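You operate a simulated robot arm through the tools that you are given. There is no shell and no other tool. Be economical: measure what you need, move in short steps, check, and stop when the job is done.

Carry out the task below with a simulated robot arm. There is one attempt and no reset: what you move stays moved.

JOB
Fetch the yellow spring from the top of the test bench and set it on the red tray.

The check looks at the end state, three seconds after you hand in, the way a careful person would. Anything else that was tipped, shoved, dropped, spilled or broken makes it a failure.

ROBOT AND FRAMES
A 7-joint arm with a two-finger parallel gripper, fixed in place. Base frame: the origin is at the foot of the arm, x ahead of it, y to its left, z up; the work surface is at about z = 0. Units: mm, rad, N and s.
With the tool pointing down near the work surface it reaches from about 220 to 580 mm from the base axis. Its first joint turns from -1.152 to 1.152 rad. Payload 2.5 kg.
The TCP is the grasp point between the finger pads, 23 mm short of the fingertips. In the tool frame z runs along the fingers and y along their closing line. The gripper opens to 94 mm. The fingers are 38 mm wide and 10 mm thick; the gripper's body (54 by 96 mm) begins 39 mm behind the TCP.
Orientation is that of the tool frame in the base frame, as a unit quaternion [w, x, y, z]. With the fingers straight down and closing along the base's y, the tool's x points along the base's -x, its y along +y and its z along -z.

CONTROLS
- The arm moves only by the tool send_rows. Its arguments are lists of equal length, an entry for each row: "claw": the gripper command, from -1 (fully open) to 1 (shut), values between in proportion; "xyz": the shift along the base's x, y, z in mm, a list of three; "dr": the turn, a rotation vector about the base's x, y, z in degrees, a list of three. In form: {"claw": [claw, ...], "xyz": [[x, y, z], ...], "dr": [[wx, wy, wz], ...]}. A call has 1 to 20 rows; each row shifts and turns the commanded pose from where the row before left it. A row lasts 0.2 s, in which the tool goes at most 50 mm and 0.15 rad; a call with a longer step from one row to the next is refused whole, and so is a gripper value outside its range. Where a pose cannot be reached the arm comes as near as it can. A force on the tool above 40 N (or 10 N above the force at the start of the call, whichever is more), or a blocked arm, ends the call early, and 0.2 s more pass. The fingers move at their own pace (about 108 mm/s each) and stop on an object; they squeeze with about 38 N. The grip force told is the motor's: it shows also when the fingers shut on nothing. Time passes only in rows, and 0.2 s behind the last, so rows that do not move let the fingers close. The reply holds the time, the measured pose of the TCP, the force on the tool along the base axes, the opening and the grip force, in the units named above and with some noise, and new pictures: "show" is both (left out), scene, wrist or none.
- Cameras (640 x 400 px; columns grow to the right, rows downward): "scene" is fixed at [102.7, -404.5, 531.5]; the picture's right is [0.92, -0.40, 0.00], its down [-0.27, -0.63, -0.73] and it looks along [0.29, 0.67, -0.69] (base axes); focal length 255 px, centre (320, 200). "wrist" rides on the gripper at [86, 16, -75] in the tool frame; the picture's right is [-0.18, 0.98, 0.00], its down [-0.58, -0.11, -0.81] and it looks along [-0.79, -0.15, 0.59] (tool axes); focal length 243 px, centre (320, 200). There is no depth. A picture from a camera that has moved, and an enlarged one, comes with that camera's place and axes in the base frame and with its lens.
- enlarge(camera, box): a new picture of the part [left, top, right, bottom] of that camera's present view, enlarged. The clock stands still meanwhile.
- finish_job(): hands the job in; it is judged then, once.

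Go step by step. Nothing tells you positions but the pictures and the camera data: compare them with the known pose of the tool, close in by small moves and look again before you grip or let go. The budget is 90 turns and 170 pictures, counting those below and the enlarged ones. Unless the task says otherwise, let go and move clear before handing in, and close with one line.

The tools are called after "Call:" as name(argument=value, ...) on one line, values as JSON. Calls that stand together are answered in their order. send_rows: Moves the arm, as the interface text tells. Its arguments: {"type":"object","properties":{"claw":{"type":"array","items":{"type":"number"}},"xyz":{"type":"array","items":{"type":"array","items":{"type":"number"}}},"dr":{"type":"array","items":{"type":"array","items":{"type":"number"}}},"show":{"type":"string","enum":["both","scene","wrist","none"]}},"required":["claw","xyz","dr"]} The other tools are called the same way: enlarge (camera, box) takes an enlarged picture of a part of a camera's view; finish_job () hands the job in.

At the start:

```text
clock: 0.0
position: [258.0, 182.9, 298.3]
orientation: [0.0, -0.001, 1.0, 0.0]
contact_force: [-0.2, -0.1, -0.1]
gripper_width: 93.9
grip_force: 0.1
```

scene: 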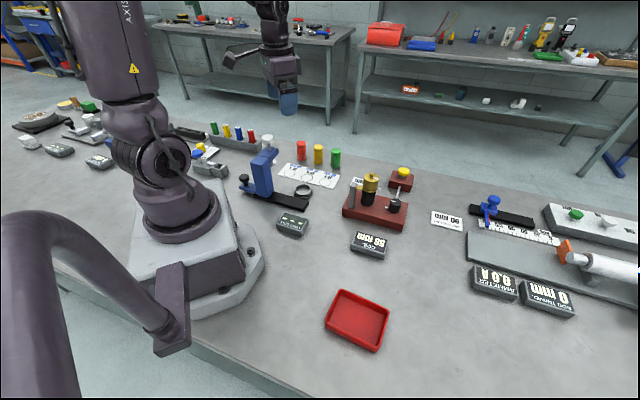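
wrist: 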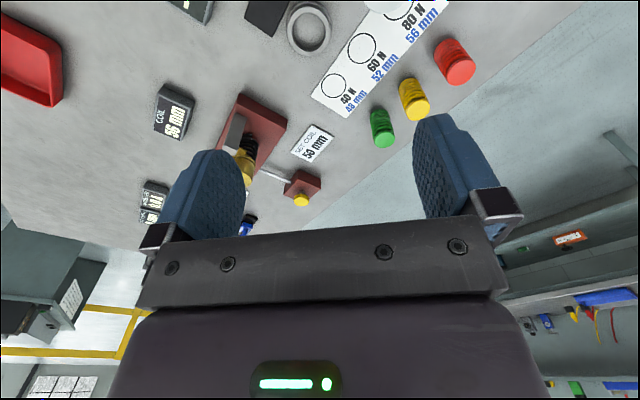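

I see a red-brown test bench with a yellow item on top near the middle, and a red tray in front. I'll look closer at the bench and the tray.

Call:
enlarge(camera="scene", box=[320, 140, 440, 270])

Call:
enlarge(camera="scene", box=[200, 100, 440, 250])

Call:
enlarge(camera="wrist", box=[130, 70, 340, 230])

```text
3.08 times, centred on (380, 205) of scene
camera zoom: at [102.7, -404.5, 531.5], right [0.92, -0.4, 0.0], down [-0.27, -0.63, -0.73], along [0.29, 0.67, -0.69], focal length 784 px, centre (135, 185)
```

zoom: 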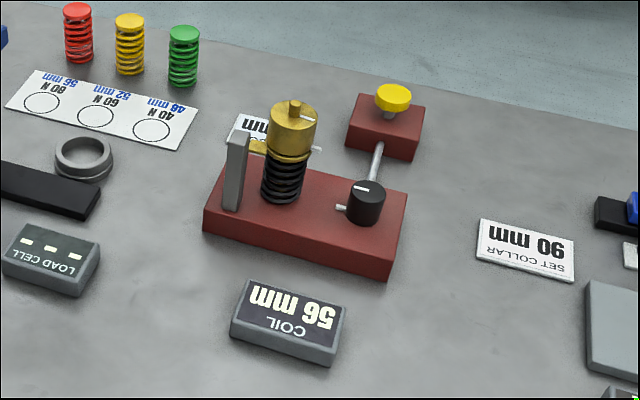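

```text
2.67 times, centred on (320, 175) of scene
camera zoom: at [102.7, -404.5, 531.5], right [0.92, -0.4, 0.0], down [-0.27, -0.63, -0.73], along [0.29, 0.67, -0.69], focal length 679 px, centre (320, 267)
```

zoom: 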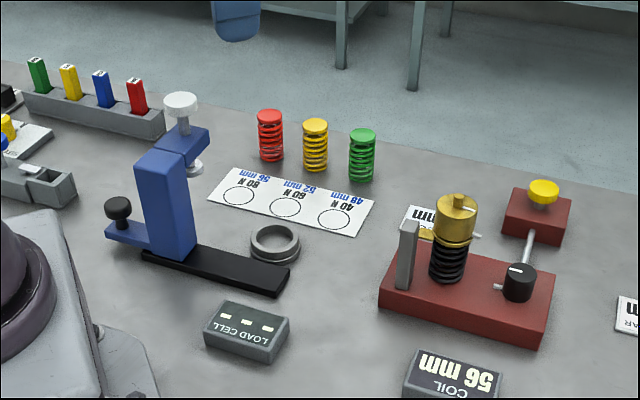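

```text
2.50 times, centred on (235, 150) of wrist
camera zoom: at [170.7, 199.3, 373.2], right [0.18, 0.98, 0.0], down [0.58, -0.11, 0.81], along [0.79, -0.15, -0.59], focal length 606 px, centre (532, 325)
```

zoom: 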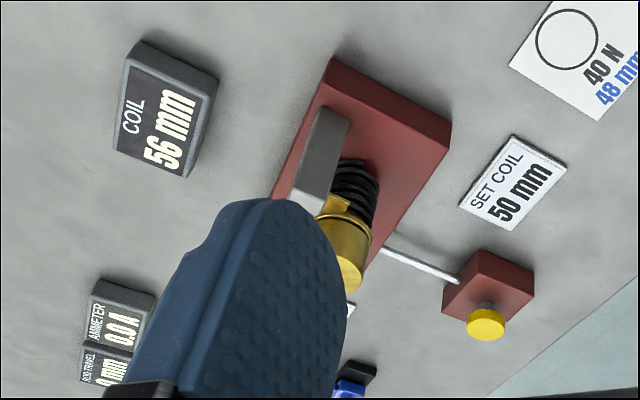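

The three springs stand on the table top in a row (red, yellow, green). I place the yellow one at about (393, 293), around 60 mm tall, and the tray at about (255, -242). I'll move above the spring with the closing line square to the row.

Call:
send_rows(claw=[-1, -1, -1, -1, -1, -1, -1], xyz=[[22.5, 18.4, -16.3], [22.5, 18.4, -16.3], [22.5, 18.4, -16.3], [22.5, 18.4, -16.3], [22.5, 18.4, -16.3], [22.5, 18.4, -16.3], [0, 0, 0]], dr=[[0, 0, -7], [0, 0, -7], [0, 0, -7], [0, 0, -7], [0, 0, -7], [0, 0, -7], [0, 0, 0]])

```text
clock: 1.6
position: [392.9, 292.1, 197.0]
orientation: [0.0, 0.359, 0.933, 0.0]
contact_force: [1.1, -0.3, 0.8]
gripper_width: 94.0
grip_force: 0.0
camera wrist: at [339.0, 362.6, 272.2], right [0.8, 0.61, 0.0], down [0.36, -0.47, 0.81], along [0.49, -0.64, -0.59], focal length 243 px, centre (320, 200)
```

scene: 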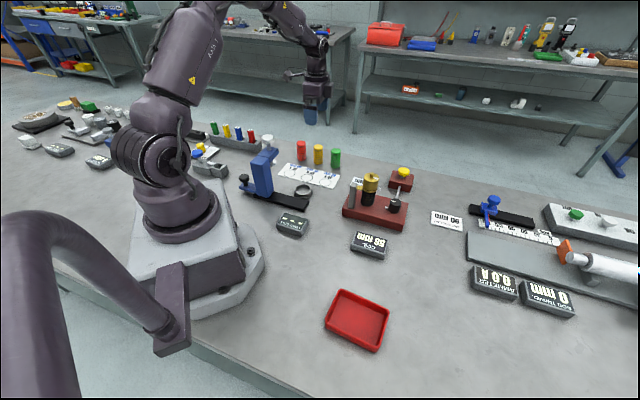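
wrist: 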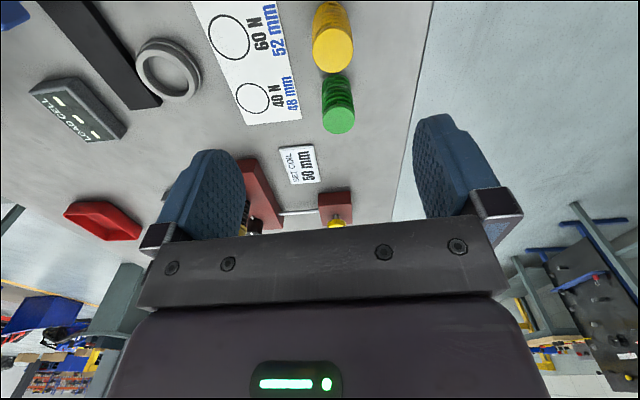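

The wrist view puts the yellow spring nearer (396, 303). I'll shift there, come down part of the way, and look again.

Call:
send_rows(claw=[-1, -1, -1, -1], xyz=[[3.5, 10.5, -30], [0, 0, -30], [0, 0, -25], [0, 0, 0]], dr=[[0, 0, 0], [0, 0, 0], [0, 0, 0], [0, 0, 0]])

Call:
enlarge(camera="scene", box=[260, 90, 380, 190])

```text
clock: 2.6
position: [397.0, 302.9, 113.4]
orientation: [0.0, 0.359, 0.933, 0.0]
contact_force: [0.0, 0.4, -0.9]
gripper_width: 93.8
grip_force: 0.1
camera wrist: at [343.5, 373.0, 188.2], right [0.79, 0.61, 0.0], down [0.36, -0.47, 0.81], along [0.49, -0.64, -0.59], focal length 243 px, centre (320, 200)
```

scene: 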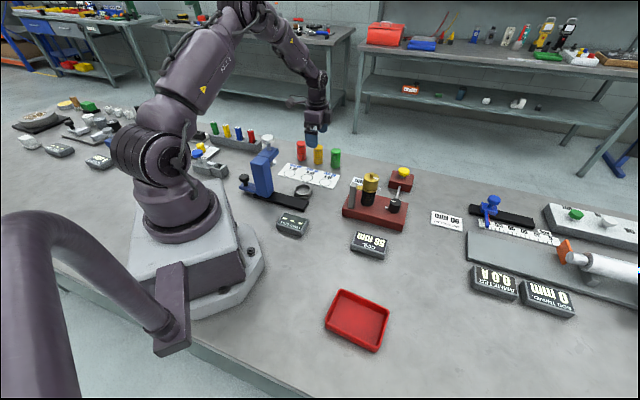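
wrist: 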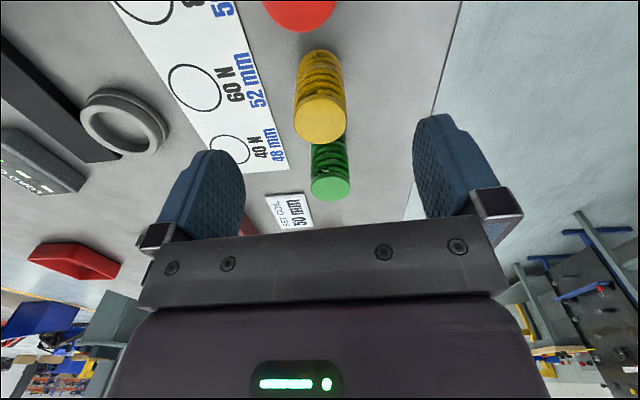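

```text
4.00 times, centred on (320, 140) of scene
camera zoom: at [102.7, -404.5, 531.5], right [0.92, -0.4, 0.0], down [-0.27, -0.63, -0.73], along [0.29, 0.67, -0.69], focal length 1019 px, centre (320, 440)
```

zoom: 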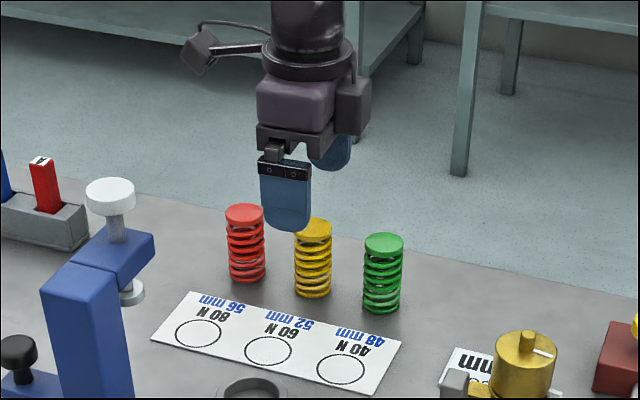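

The spring sits almost centred under the tool at about (398, 302), roughly 55 mm tall with flat end caps. I'll descend around it with the fingers open and check before gripping.

Call:
send_rows(claw=[-1, -1, -1, -1, -1], xyz=[[0, 0, -20], [0, 0, -20], [0, 0, -20], [0, 0, -16], [0, 0, 0]], dr=[[0, 0, 0], [0, 0, 0], [0, 0, 0], [0, 0, 0], [0, 0, 0]])

Call:
enlarge(camera="scene", box=[260, 90, 380, 190])

```text
clock: 3.8
position: [397.3, 305.8, 40.4]
orientation: [0.0, 0.358, 0.934, 0.0]
contact_force: [0.3, -0.2, 0.9]
gripper_width: 93.9
grip_force: 0.1
camera wrist: at [343.1, 375.5, 114.4], right [0.79, 0.61, 0.0], down [0.36, -0.47, 0.81], along [0.49, -0.64, -0.59], focal length 243 px, centre (320, 200)
```

scene: 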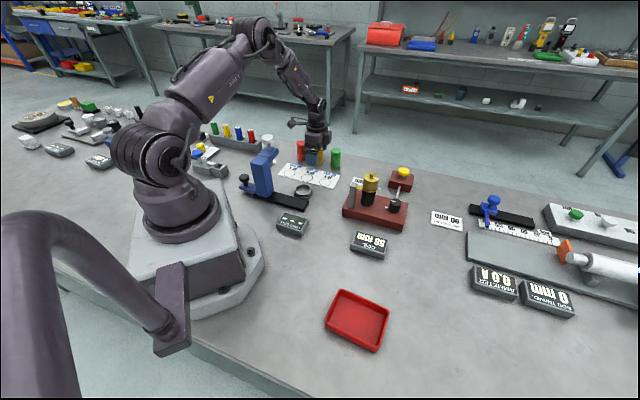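
wrist: 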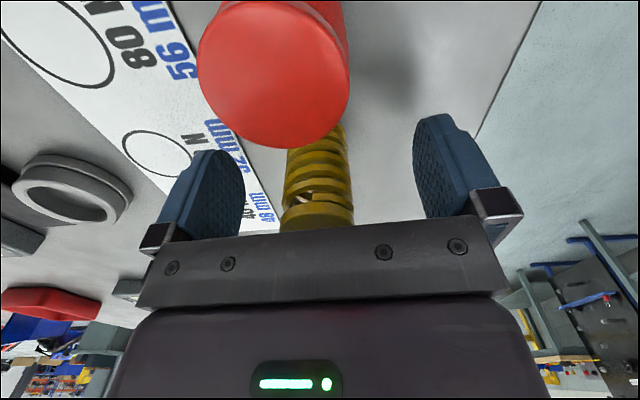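

```text
4.00 times, centred on (320, 140) of scene
camera zoom: at [102.7, -404.5, 531.5], right [0.92, -0.4, 0.0], down [-0.27, -0.63, -0.73], along [0.29, 0.67, -0.69], focal length 1019 px, centre (320, 440)
```

zoom: 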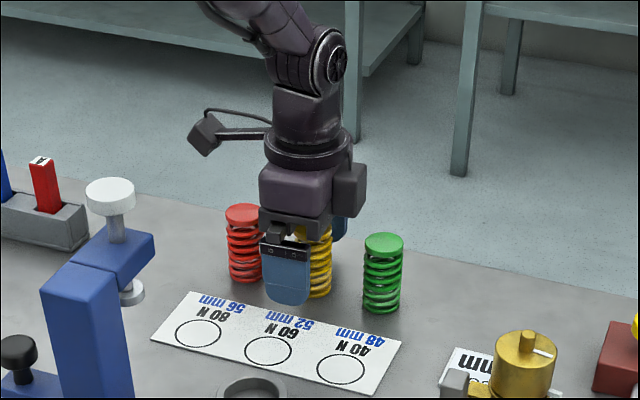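

The fingers straddle the spring and are centred along the closing line, but sit about 5 mm toward the red one. I'll shift slightly along the row and close.

Call:
send_rows(claw=[-1, -0.5, -0.1, 0.2, 0.4, 0.6, 1, 1, 1], xyz=[[4, -4, 0], [0, 0, 0], [0, 0, 0], [0, 0, 0], [0, 0, 0], [0, 0, 0], [0, 0, 0], [0, 0, 0], [0, 0, 0]], dr=[[0, 0, 0], [0, 0, 0], [0, 0, 0], [0, 0, 0], [0, 0, 0], [0, 0, 0], [0, 0, 0], [0, 0, 0], [0, 0, 0]])

Call:
enlarge(camera="scene", box=[260, 90, 380, 190])

```text
clock: 5.8
position: [400.1, 301.2, 40.2]
orientation: [0.0, 0.358, 0.934, 0.0]
contact_force: [-0.1, 0.0, 1.0]
gripper_width: 31.6
grip_force: 37.8
camera wrist: at [346.7, 370.9, 114.7], right [0.79, 0.61, 0.0], down [0.36, -0.47, 0.81], along [0.49, -0.64, -0.59], focal length 243 px, centre (320, 200)
```

scene: 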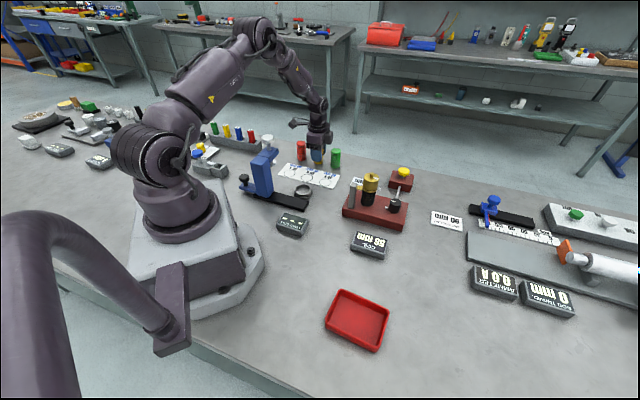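
wrist: 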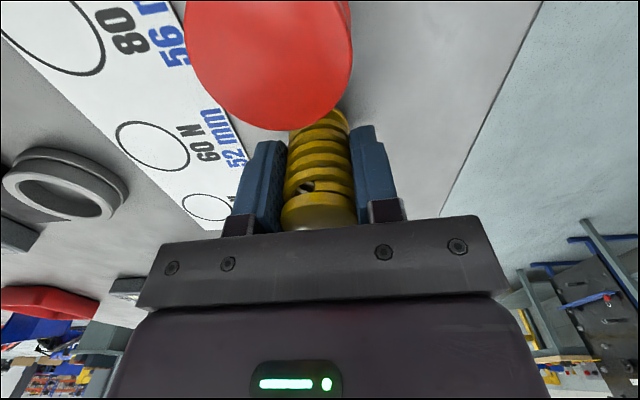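

```text
4.00 times, centred on (320, 140) of scene
camera zoom: at [102.7, -404.5, 531.5], right [0.92, -0.4, 0.0], down [-0.27, -0.63, -0.73], along [0.29, 0.67, -0.69], focal length 1019 px, centre (320, 440)
```

zoom: 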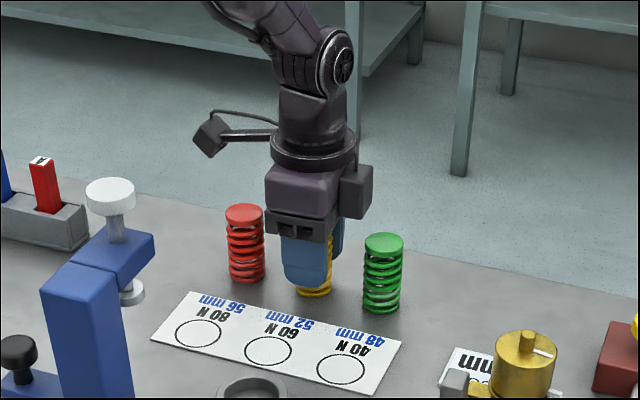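

The spring is gripped at 31.6 mm wide and its neighbours haven't moved. I'll lift straight up.

Call:
send_rows(claw=[1, 1, 1, 1, 1, 1, 1, 1], xyz=[[0, 0, 15], [0, 0, 25], [0, 0, 30], [0, 0, 35], [0, 0, 35], [0, 0, 35], [0, 0, 35], [0, 0, 0]], dr=[[0, 0, 0], [0, 0, 0], [0, 0, 0], [0, 0, 0], [0, 0, 0], [0, 0, 0], [0, 0, 0], [0, 0, 0]])

Call:
enlarge(camera="scene", box=[310, 270, 410, 370])

```text
clock: 7.6
position: [397.3, 300.8, 248.9]
orientation: [0.0, 0.358, 0.934, -0.001]
contact_force: [0.6, 1.0, -0.9]
gripper_width: 31.5
grip_force: 37.9
camera wrist: at [343.4, 371.5, 323.6], right [0.79, 0.61, 0.0], down [0.36, -0.47, 0.81], along [0.49, -0.64, -0.59], focal length 243 px, centre (320, 200)
```

scene: 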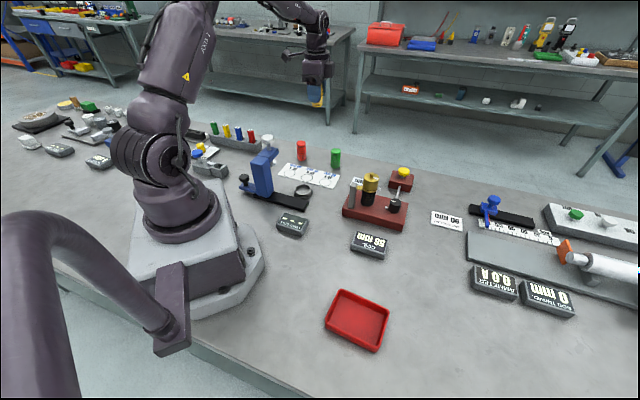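
wrist: 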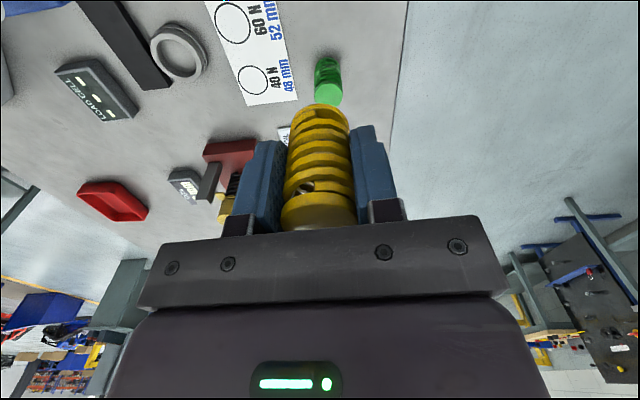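

```text
4.00 times, centred on (360, 320) of scene
camera zoom: at [102.7, -404.5, 531.5], right [0.92, -0.4, 0.0], down [-0.27, -0.63, -0.73], along [0.29, 0.67, -0.69], focal length 1019 px, centre (160, -280)
```

zoom: 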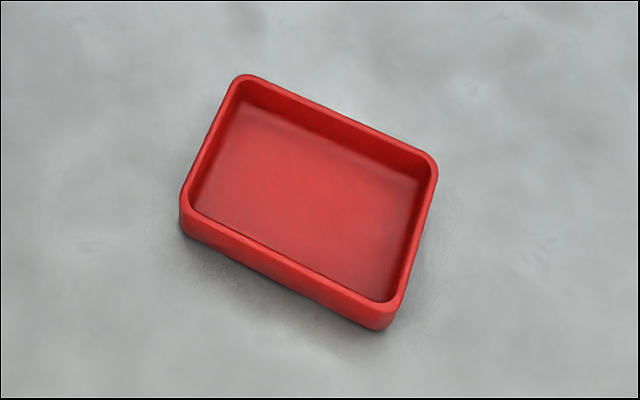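

The lift is clean. From the rim corners, the tray centre is about (254, -242), and its long side runs at about -50°. I'll carry the spring across while turning the closing line onto that long side.

Call:
send_rows(claw=[1, 1, 1, 1, 1, 1, 1, 1, 1, 1, 1, 1, 1, 1, 1, 1, 1, 1], xyz=[[-8.93, -33.9, 0], [-8.93, -33.9, 0], [-8.93, -33.9, 0], [-8.93, -33.9, 0], [-8.93, -33.9, 0], [-8.93, -33.9, 0], [-8.93, -33.9, 0], [-8.93, -33.9, 0], [-8.93, -33.9, 0], [-8.93, -33.9, 0], [-8.93, -33.9, 0], [-8.93, -33.9, 0], [-8.93, -33.9, 0], [-8.93, -33.9, 0], [-8.93, -33.9, 0], [-8.93, -33.9, 0], [0, 0, 0], [0, 0, 0]], dr=[[0, 0, -6.1], [0, 0, -6.1], [0, 0, -6.1], [0, 0, -6.1], [0, 0, -6.1], [0, 0, -6.1], [0, 0, -6.1], [0, 0, -6.1], [0, 0, -6.1], [0, 0, -6.1], [0, 0, -6.1], [0, 0, -6.1], [0, 0, -6.1], [0, 0, -6.1], [0, 0, -6.1], [0, 0, -6.1], [0, 0, 0], [0, 0, 0]])

```text
clock: 11.4
position: [255.1, -242.2, 251.7]
orientation: [0.0, 0.939, 0.345, 0.0]
contact_force: [0.5, 0.0, -0.9]
gripper_width: 31.5
grip_force: 37.7
camera wrist: at [330.9, -197.9, 325.9], right [0.5, -0.87, 0.0], down [-0.51, -0.29, 0.81], along [-0.7, -0.4, -0.59], focal length 243 px, centre (320, 200)
```

scene: 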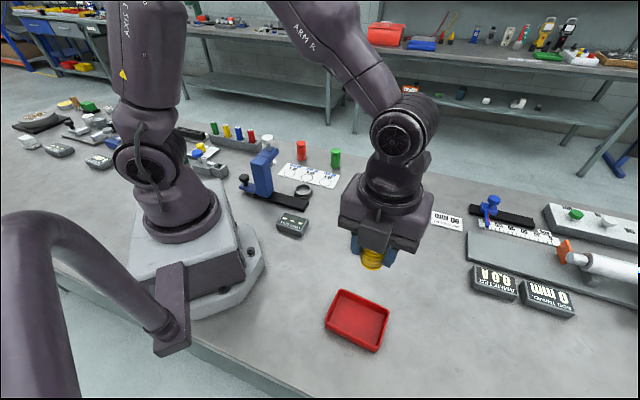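
wrist: 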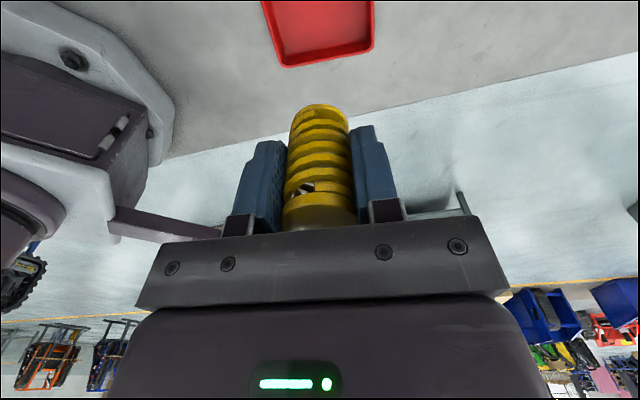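

The spring is held over the tray. I'll descend part-way and check alignment.

Call:
send_rows(claw=[1, 1, 1, 1, 1, 1], xyz=[[0, 0, -35], [0, 0, -35], [0, 0, -35], [0, 0, -30], [0, 0, -20], [0, 0, 0]], dr=[[0, 0, 0], [0, 0, 0], [0, 0, 0], [0, 0, 0], [0, 0, 0], [0, 0, 0]])

Call:
enlarge(camera="scene", box=[300, 250, 420, 370])

```text
clock: 12.8
position: [254.8, -241.2, 94.7]
orientation: [-0.001, 0.938, 0.346, 0.0]
contact_force: [-0.3, 0.3, -0.3]
gripper_width: 31.8
grip_force: 37.9
camera wrist: at [331.4, -197.6, 169.6], right [0.5, -0.87, 0.0], down [-0.51, -0.29, 0.81], along [-0.7, -0.4, -0.59], focal length 243 px, centre (320, 200)
```

scene: 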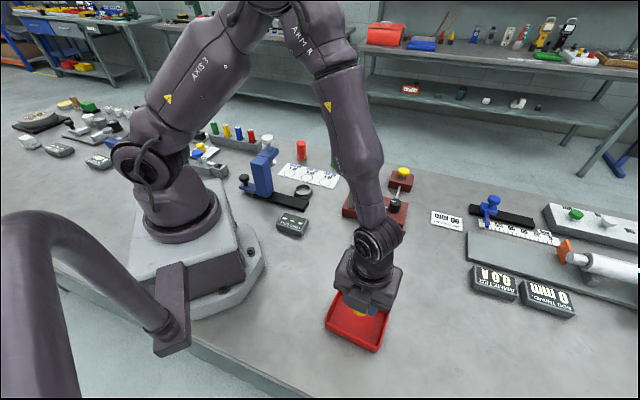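
wrist: 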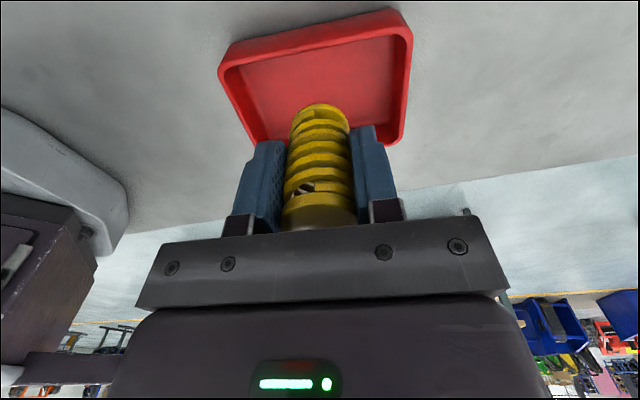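

```text
3.33 times, centred on (360, 310) of scene
camera zoom: at [102.7, -404.5, 531.5], right [0.92, -0.4, 0.0], down [-0.27, -0.63, -0.73], along [0.29, 0.67, -0.69], focal length 849 px, centre (187, -167)
```

zoom: 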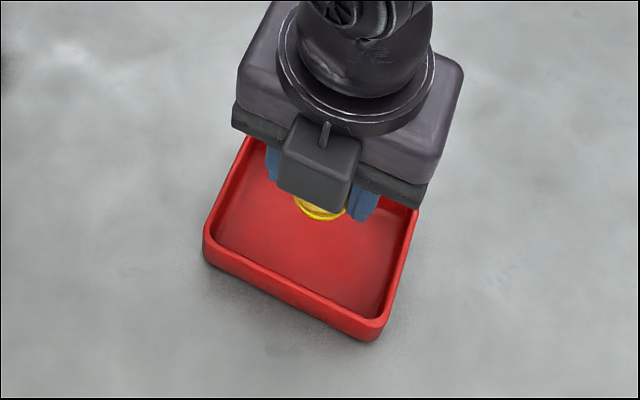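

Alignment looks good: the wrist view puts the tray floor centre at about (257, -242). I'll descend to just above the floor, then in small steps.

Call:
send_rows(claw=[1, 1, 1, 1, 1], xyz=[[1, 0, -20], [0, 0, -15], [0, 0, -7], [0, 0, -4], [0, 0, 0]], dr=[[0, 0, 0], [0, 0, 0], [0, 0, 0], [0, 0, 0], [0, 0, 0]])

Call:
enlarge(camera="scene", box=[310, 270, 410, 370])

```text
clock: 14.0
position: [257.3, -243.5, 49.0]
orientation: [0.0, 0.938, 0.345, 0.0]
contact_force: [0.0, 0.1, -1.8]
gripper_width: 31.6
grip_force: 37.8
camera wrist: at [334.0, -198.9, 124.1], right [0.5, -0.87, 0.0], down [-0.51, -0.29, 0.81], along [-0.7, -0.4, -0.59], focal length 243 px, centre (320, 200)
```

scene: 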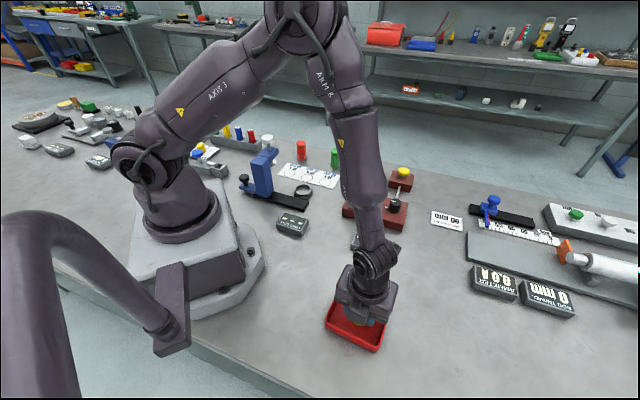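
wrist: 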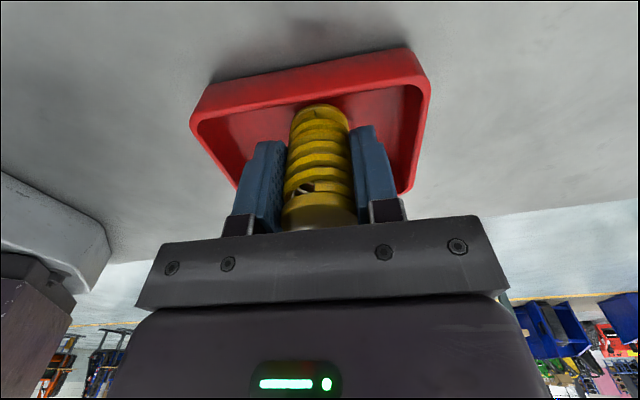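

```text
4.00 times, centred on (360, 320) of scene
camera zoom: at [102.7, -404.5, 531.5], right [0.92, -0.4, 0.0], down [-0.27, -0.63, -0.73], along [0.29, 0.67, -0.69], focal length 1019 px, centre (160, -280)
```

zoom: 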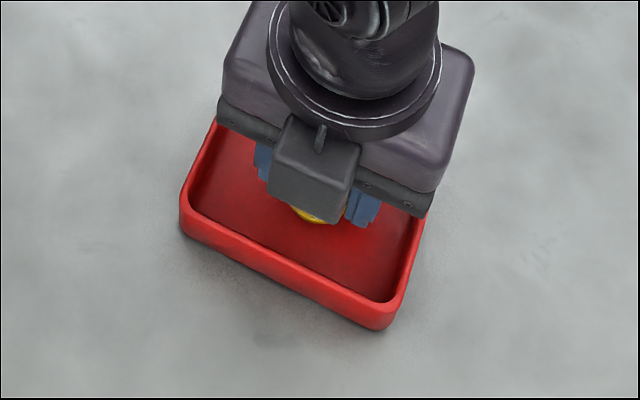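

The spring bottom is a few mm above the tray floor. I'll lower in 1 mm steps and watch the force.

Call:
send_rows(claw=[1, 1, 1, 1], xyz=[[0, 0, -1], [0, 0, -1], [0, 0, -1], [0, 0, 0]], dr=[[0, 0, 0], [0, 0, 0], [0, 0, 0], [0, 0, 0]], show="none")

```text
clock: 15.0
position: [258.5, -242.7, 46.6]
orientation: [-0.001, 0.938, 0.346, 0.0]
contact_force: [-0.1, 0.6, -1.5]
gripper_width: 31.5
grip_force: 38.1
```

Call:
send_rows(claw=[1, 1, 1], xyz=[[0, 0, -1], [0, 0, -0.7], [0, 0, 0]], dr=[[0, 0, 0], [0, 0, 0], [0, 0, 0]], show="none")

```text
clock: 15.8
position: [258.6, -242.6, 43.2]
orientation: [0.0, 0.938, 0.345, -0.001]
contact_force: [-1.3, -0.1, 5.1]
gripper_width: 31.6
grip_force: 38.1
```

The force rose to about 5 N, so the spring is standing on the tray floor. I'll open gently and look.

Call:
send_rows(claw=[0.3, 0.2, 0.1, 0.02, 0.02], xyz=[[0, 0, 0], [0, 0, 0], [0, 0, 0], [0, 0, 0], [0, 0, 0]], dr=[[0, 0, 0], [0, 0, 0], [0, 0, 0], [0, 0, 0], [0, 0, 0]], show="wrist")

```text
clock: 17.0
position: [258.7, -242.1, 44.4]
orientation: [0.0, 0.938, 0.345, -0.001]
contact_force: [0.3, 0.1, -0.6]
gripper_width: 46.3
grip_force: 0.0
camera wrist: at [334.9, -198.8, 118.4], right [0.5, -0.87, 0.0], down [-0.51, -0.29, 0.81], along [-0.7, -0.4, -0.59], focal length 243 px, centre (320, 200)
```

wrist: 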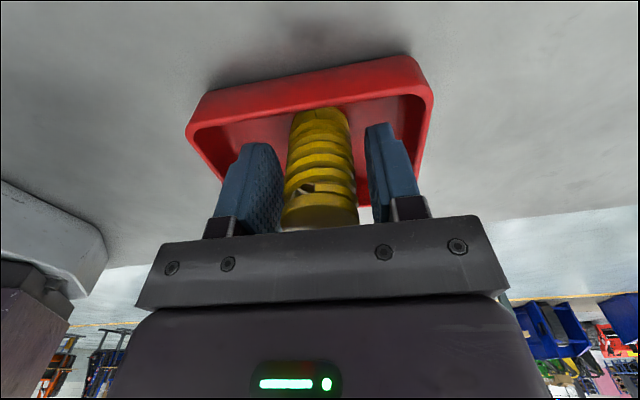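

The spring stands free with clearance on both sides. I'll raise the tool straight up.

Call:
send_rows(claw=[0.02, 0.02, 0.02, 0.02, 0.02, 0.02, 0.02, 0.02], xyz=[[0, 0, 8], [0, 0, 15], [0, 0, 25], [0, 0, 35], [0, 0, 45], [0, 0, 45], [0, 0, 30], [0, 0, 0]], dr=[[0, 0, 0], [0, 0, 0], [0, 0, 0], [0, 0, 0], [0, 0, 0], [0, 0, 0], [0, 0, 0], [0, 0, 0]])

Call:
enlarge(camera="scene", box=[260, 230, 430, 370])

```text
clock: 18.8
position: [257.9, -243.1, 248.6]
orientation: [0.001, 0.939, 0.345, -0.001]
contact_force: [-0.5, 0.0, 0.2]
gripper_width: 46.1
grip_force: 0.0
camera wrist: at [333.9, -199.6, 322.5], right [0.5, -0.87, 0.0], down [-0.51, -0.29, 0.81], along [-0.7, -0.4, -0.59], focal length 243 px, centre (320, 200)
```

scene: 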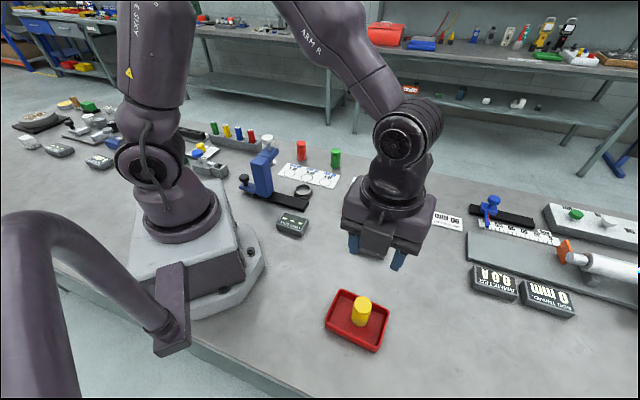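
wrist: 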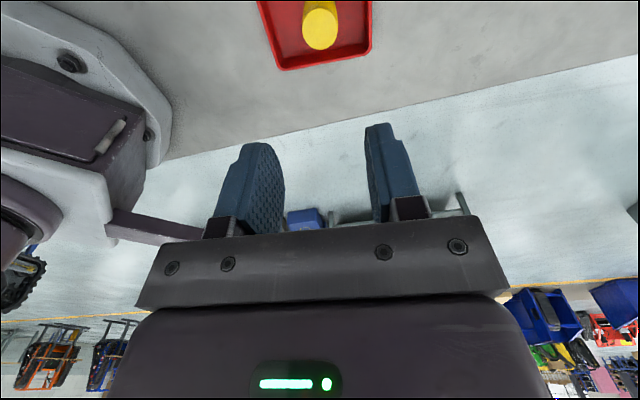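

```text
2.86 times, centred on (345, 300) of scene
camera zoom: at [102.7, -404.5, 531.5], right [0.92, -0.4, 0.0], down [-0.27, -0.63, -0.73], along [0.29, 0.67, -0.69], focal length 728 px, centre (249, -86)
```

zoom: 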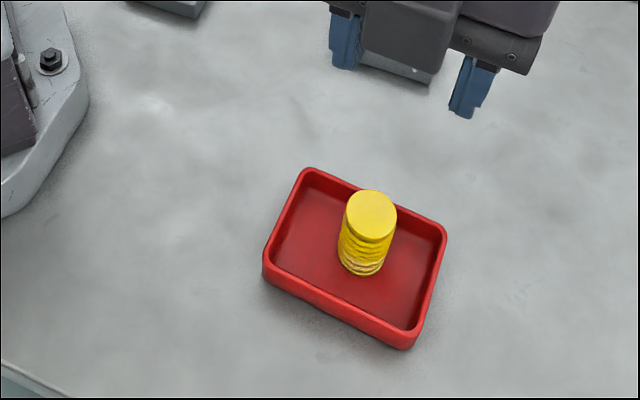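

The yellow spring stands upright in the red tray, the tray hasn't moved, the gripper is clear, and the red and green springs are still standing. I'm handing in.

Call:
finish_job()

```text
The job is handed in.
```

The yellow spring is standing upright on the red tray, the gripper is clear, and nothing else was seen to move.
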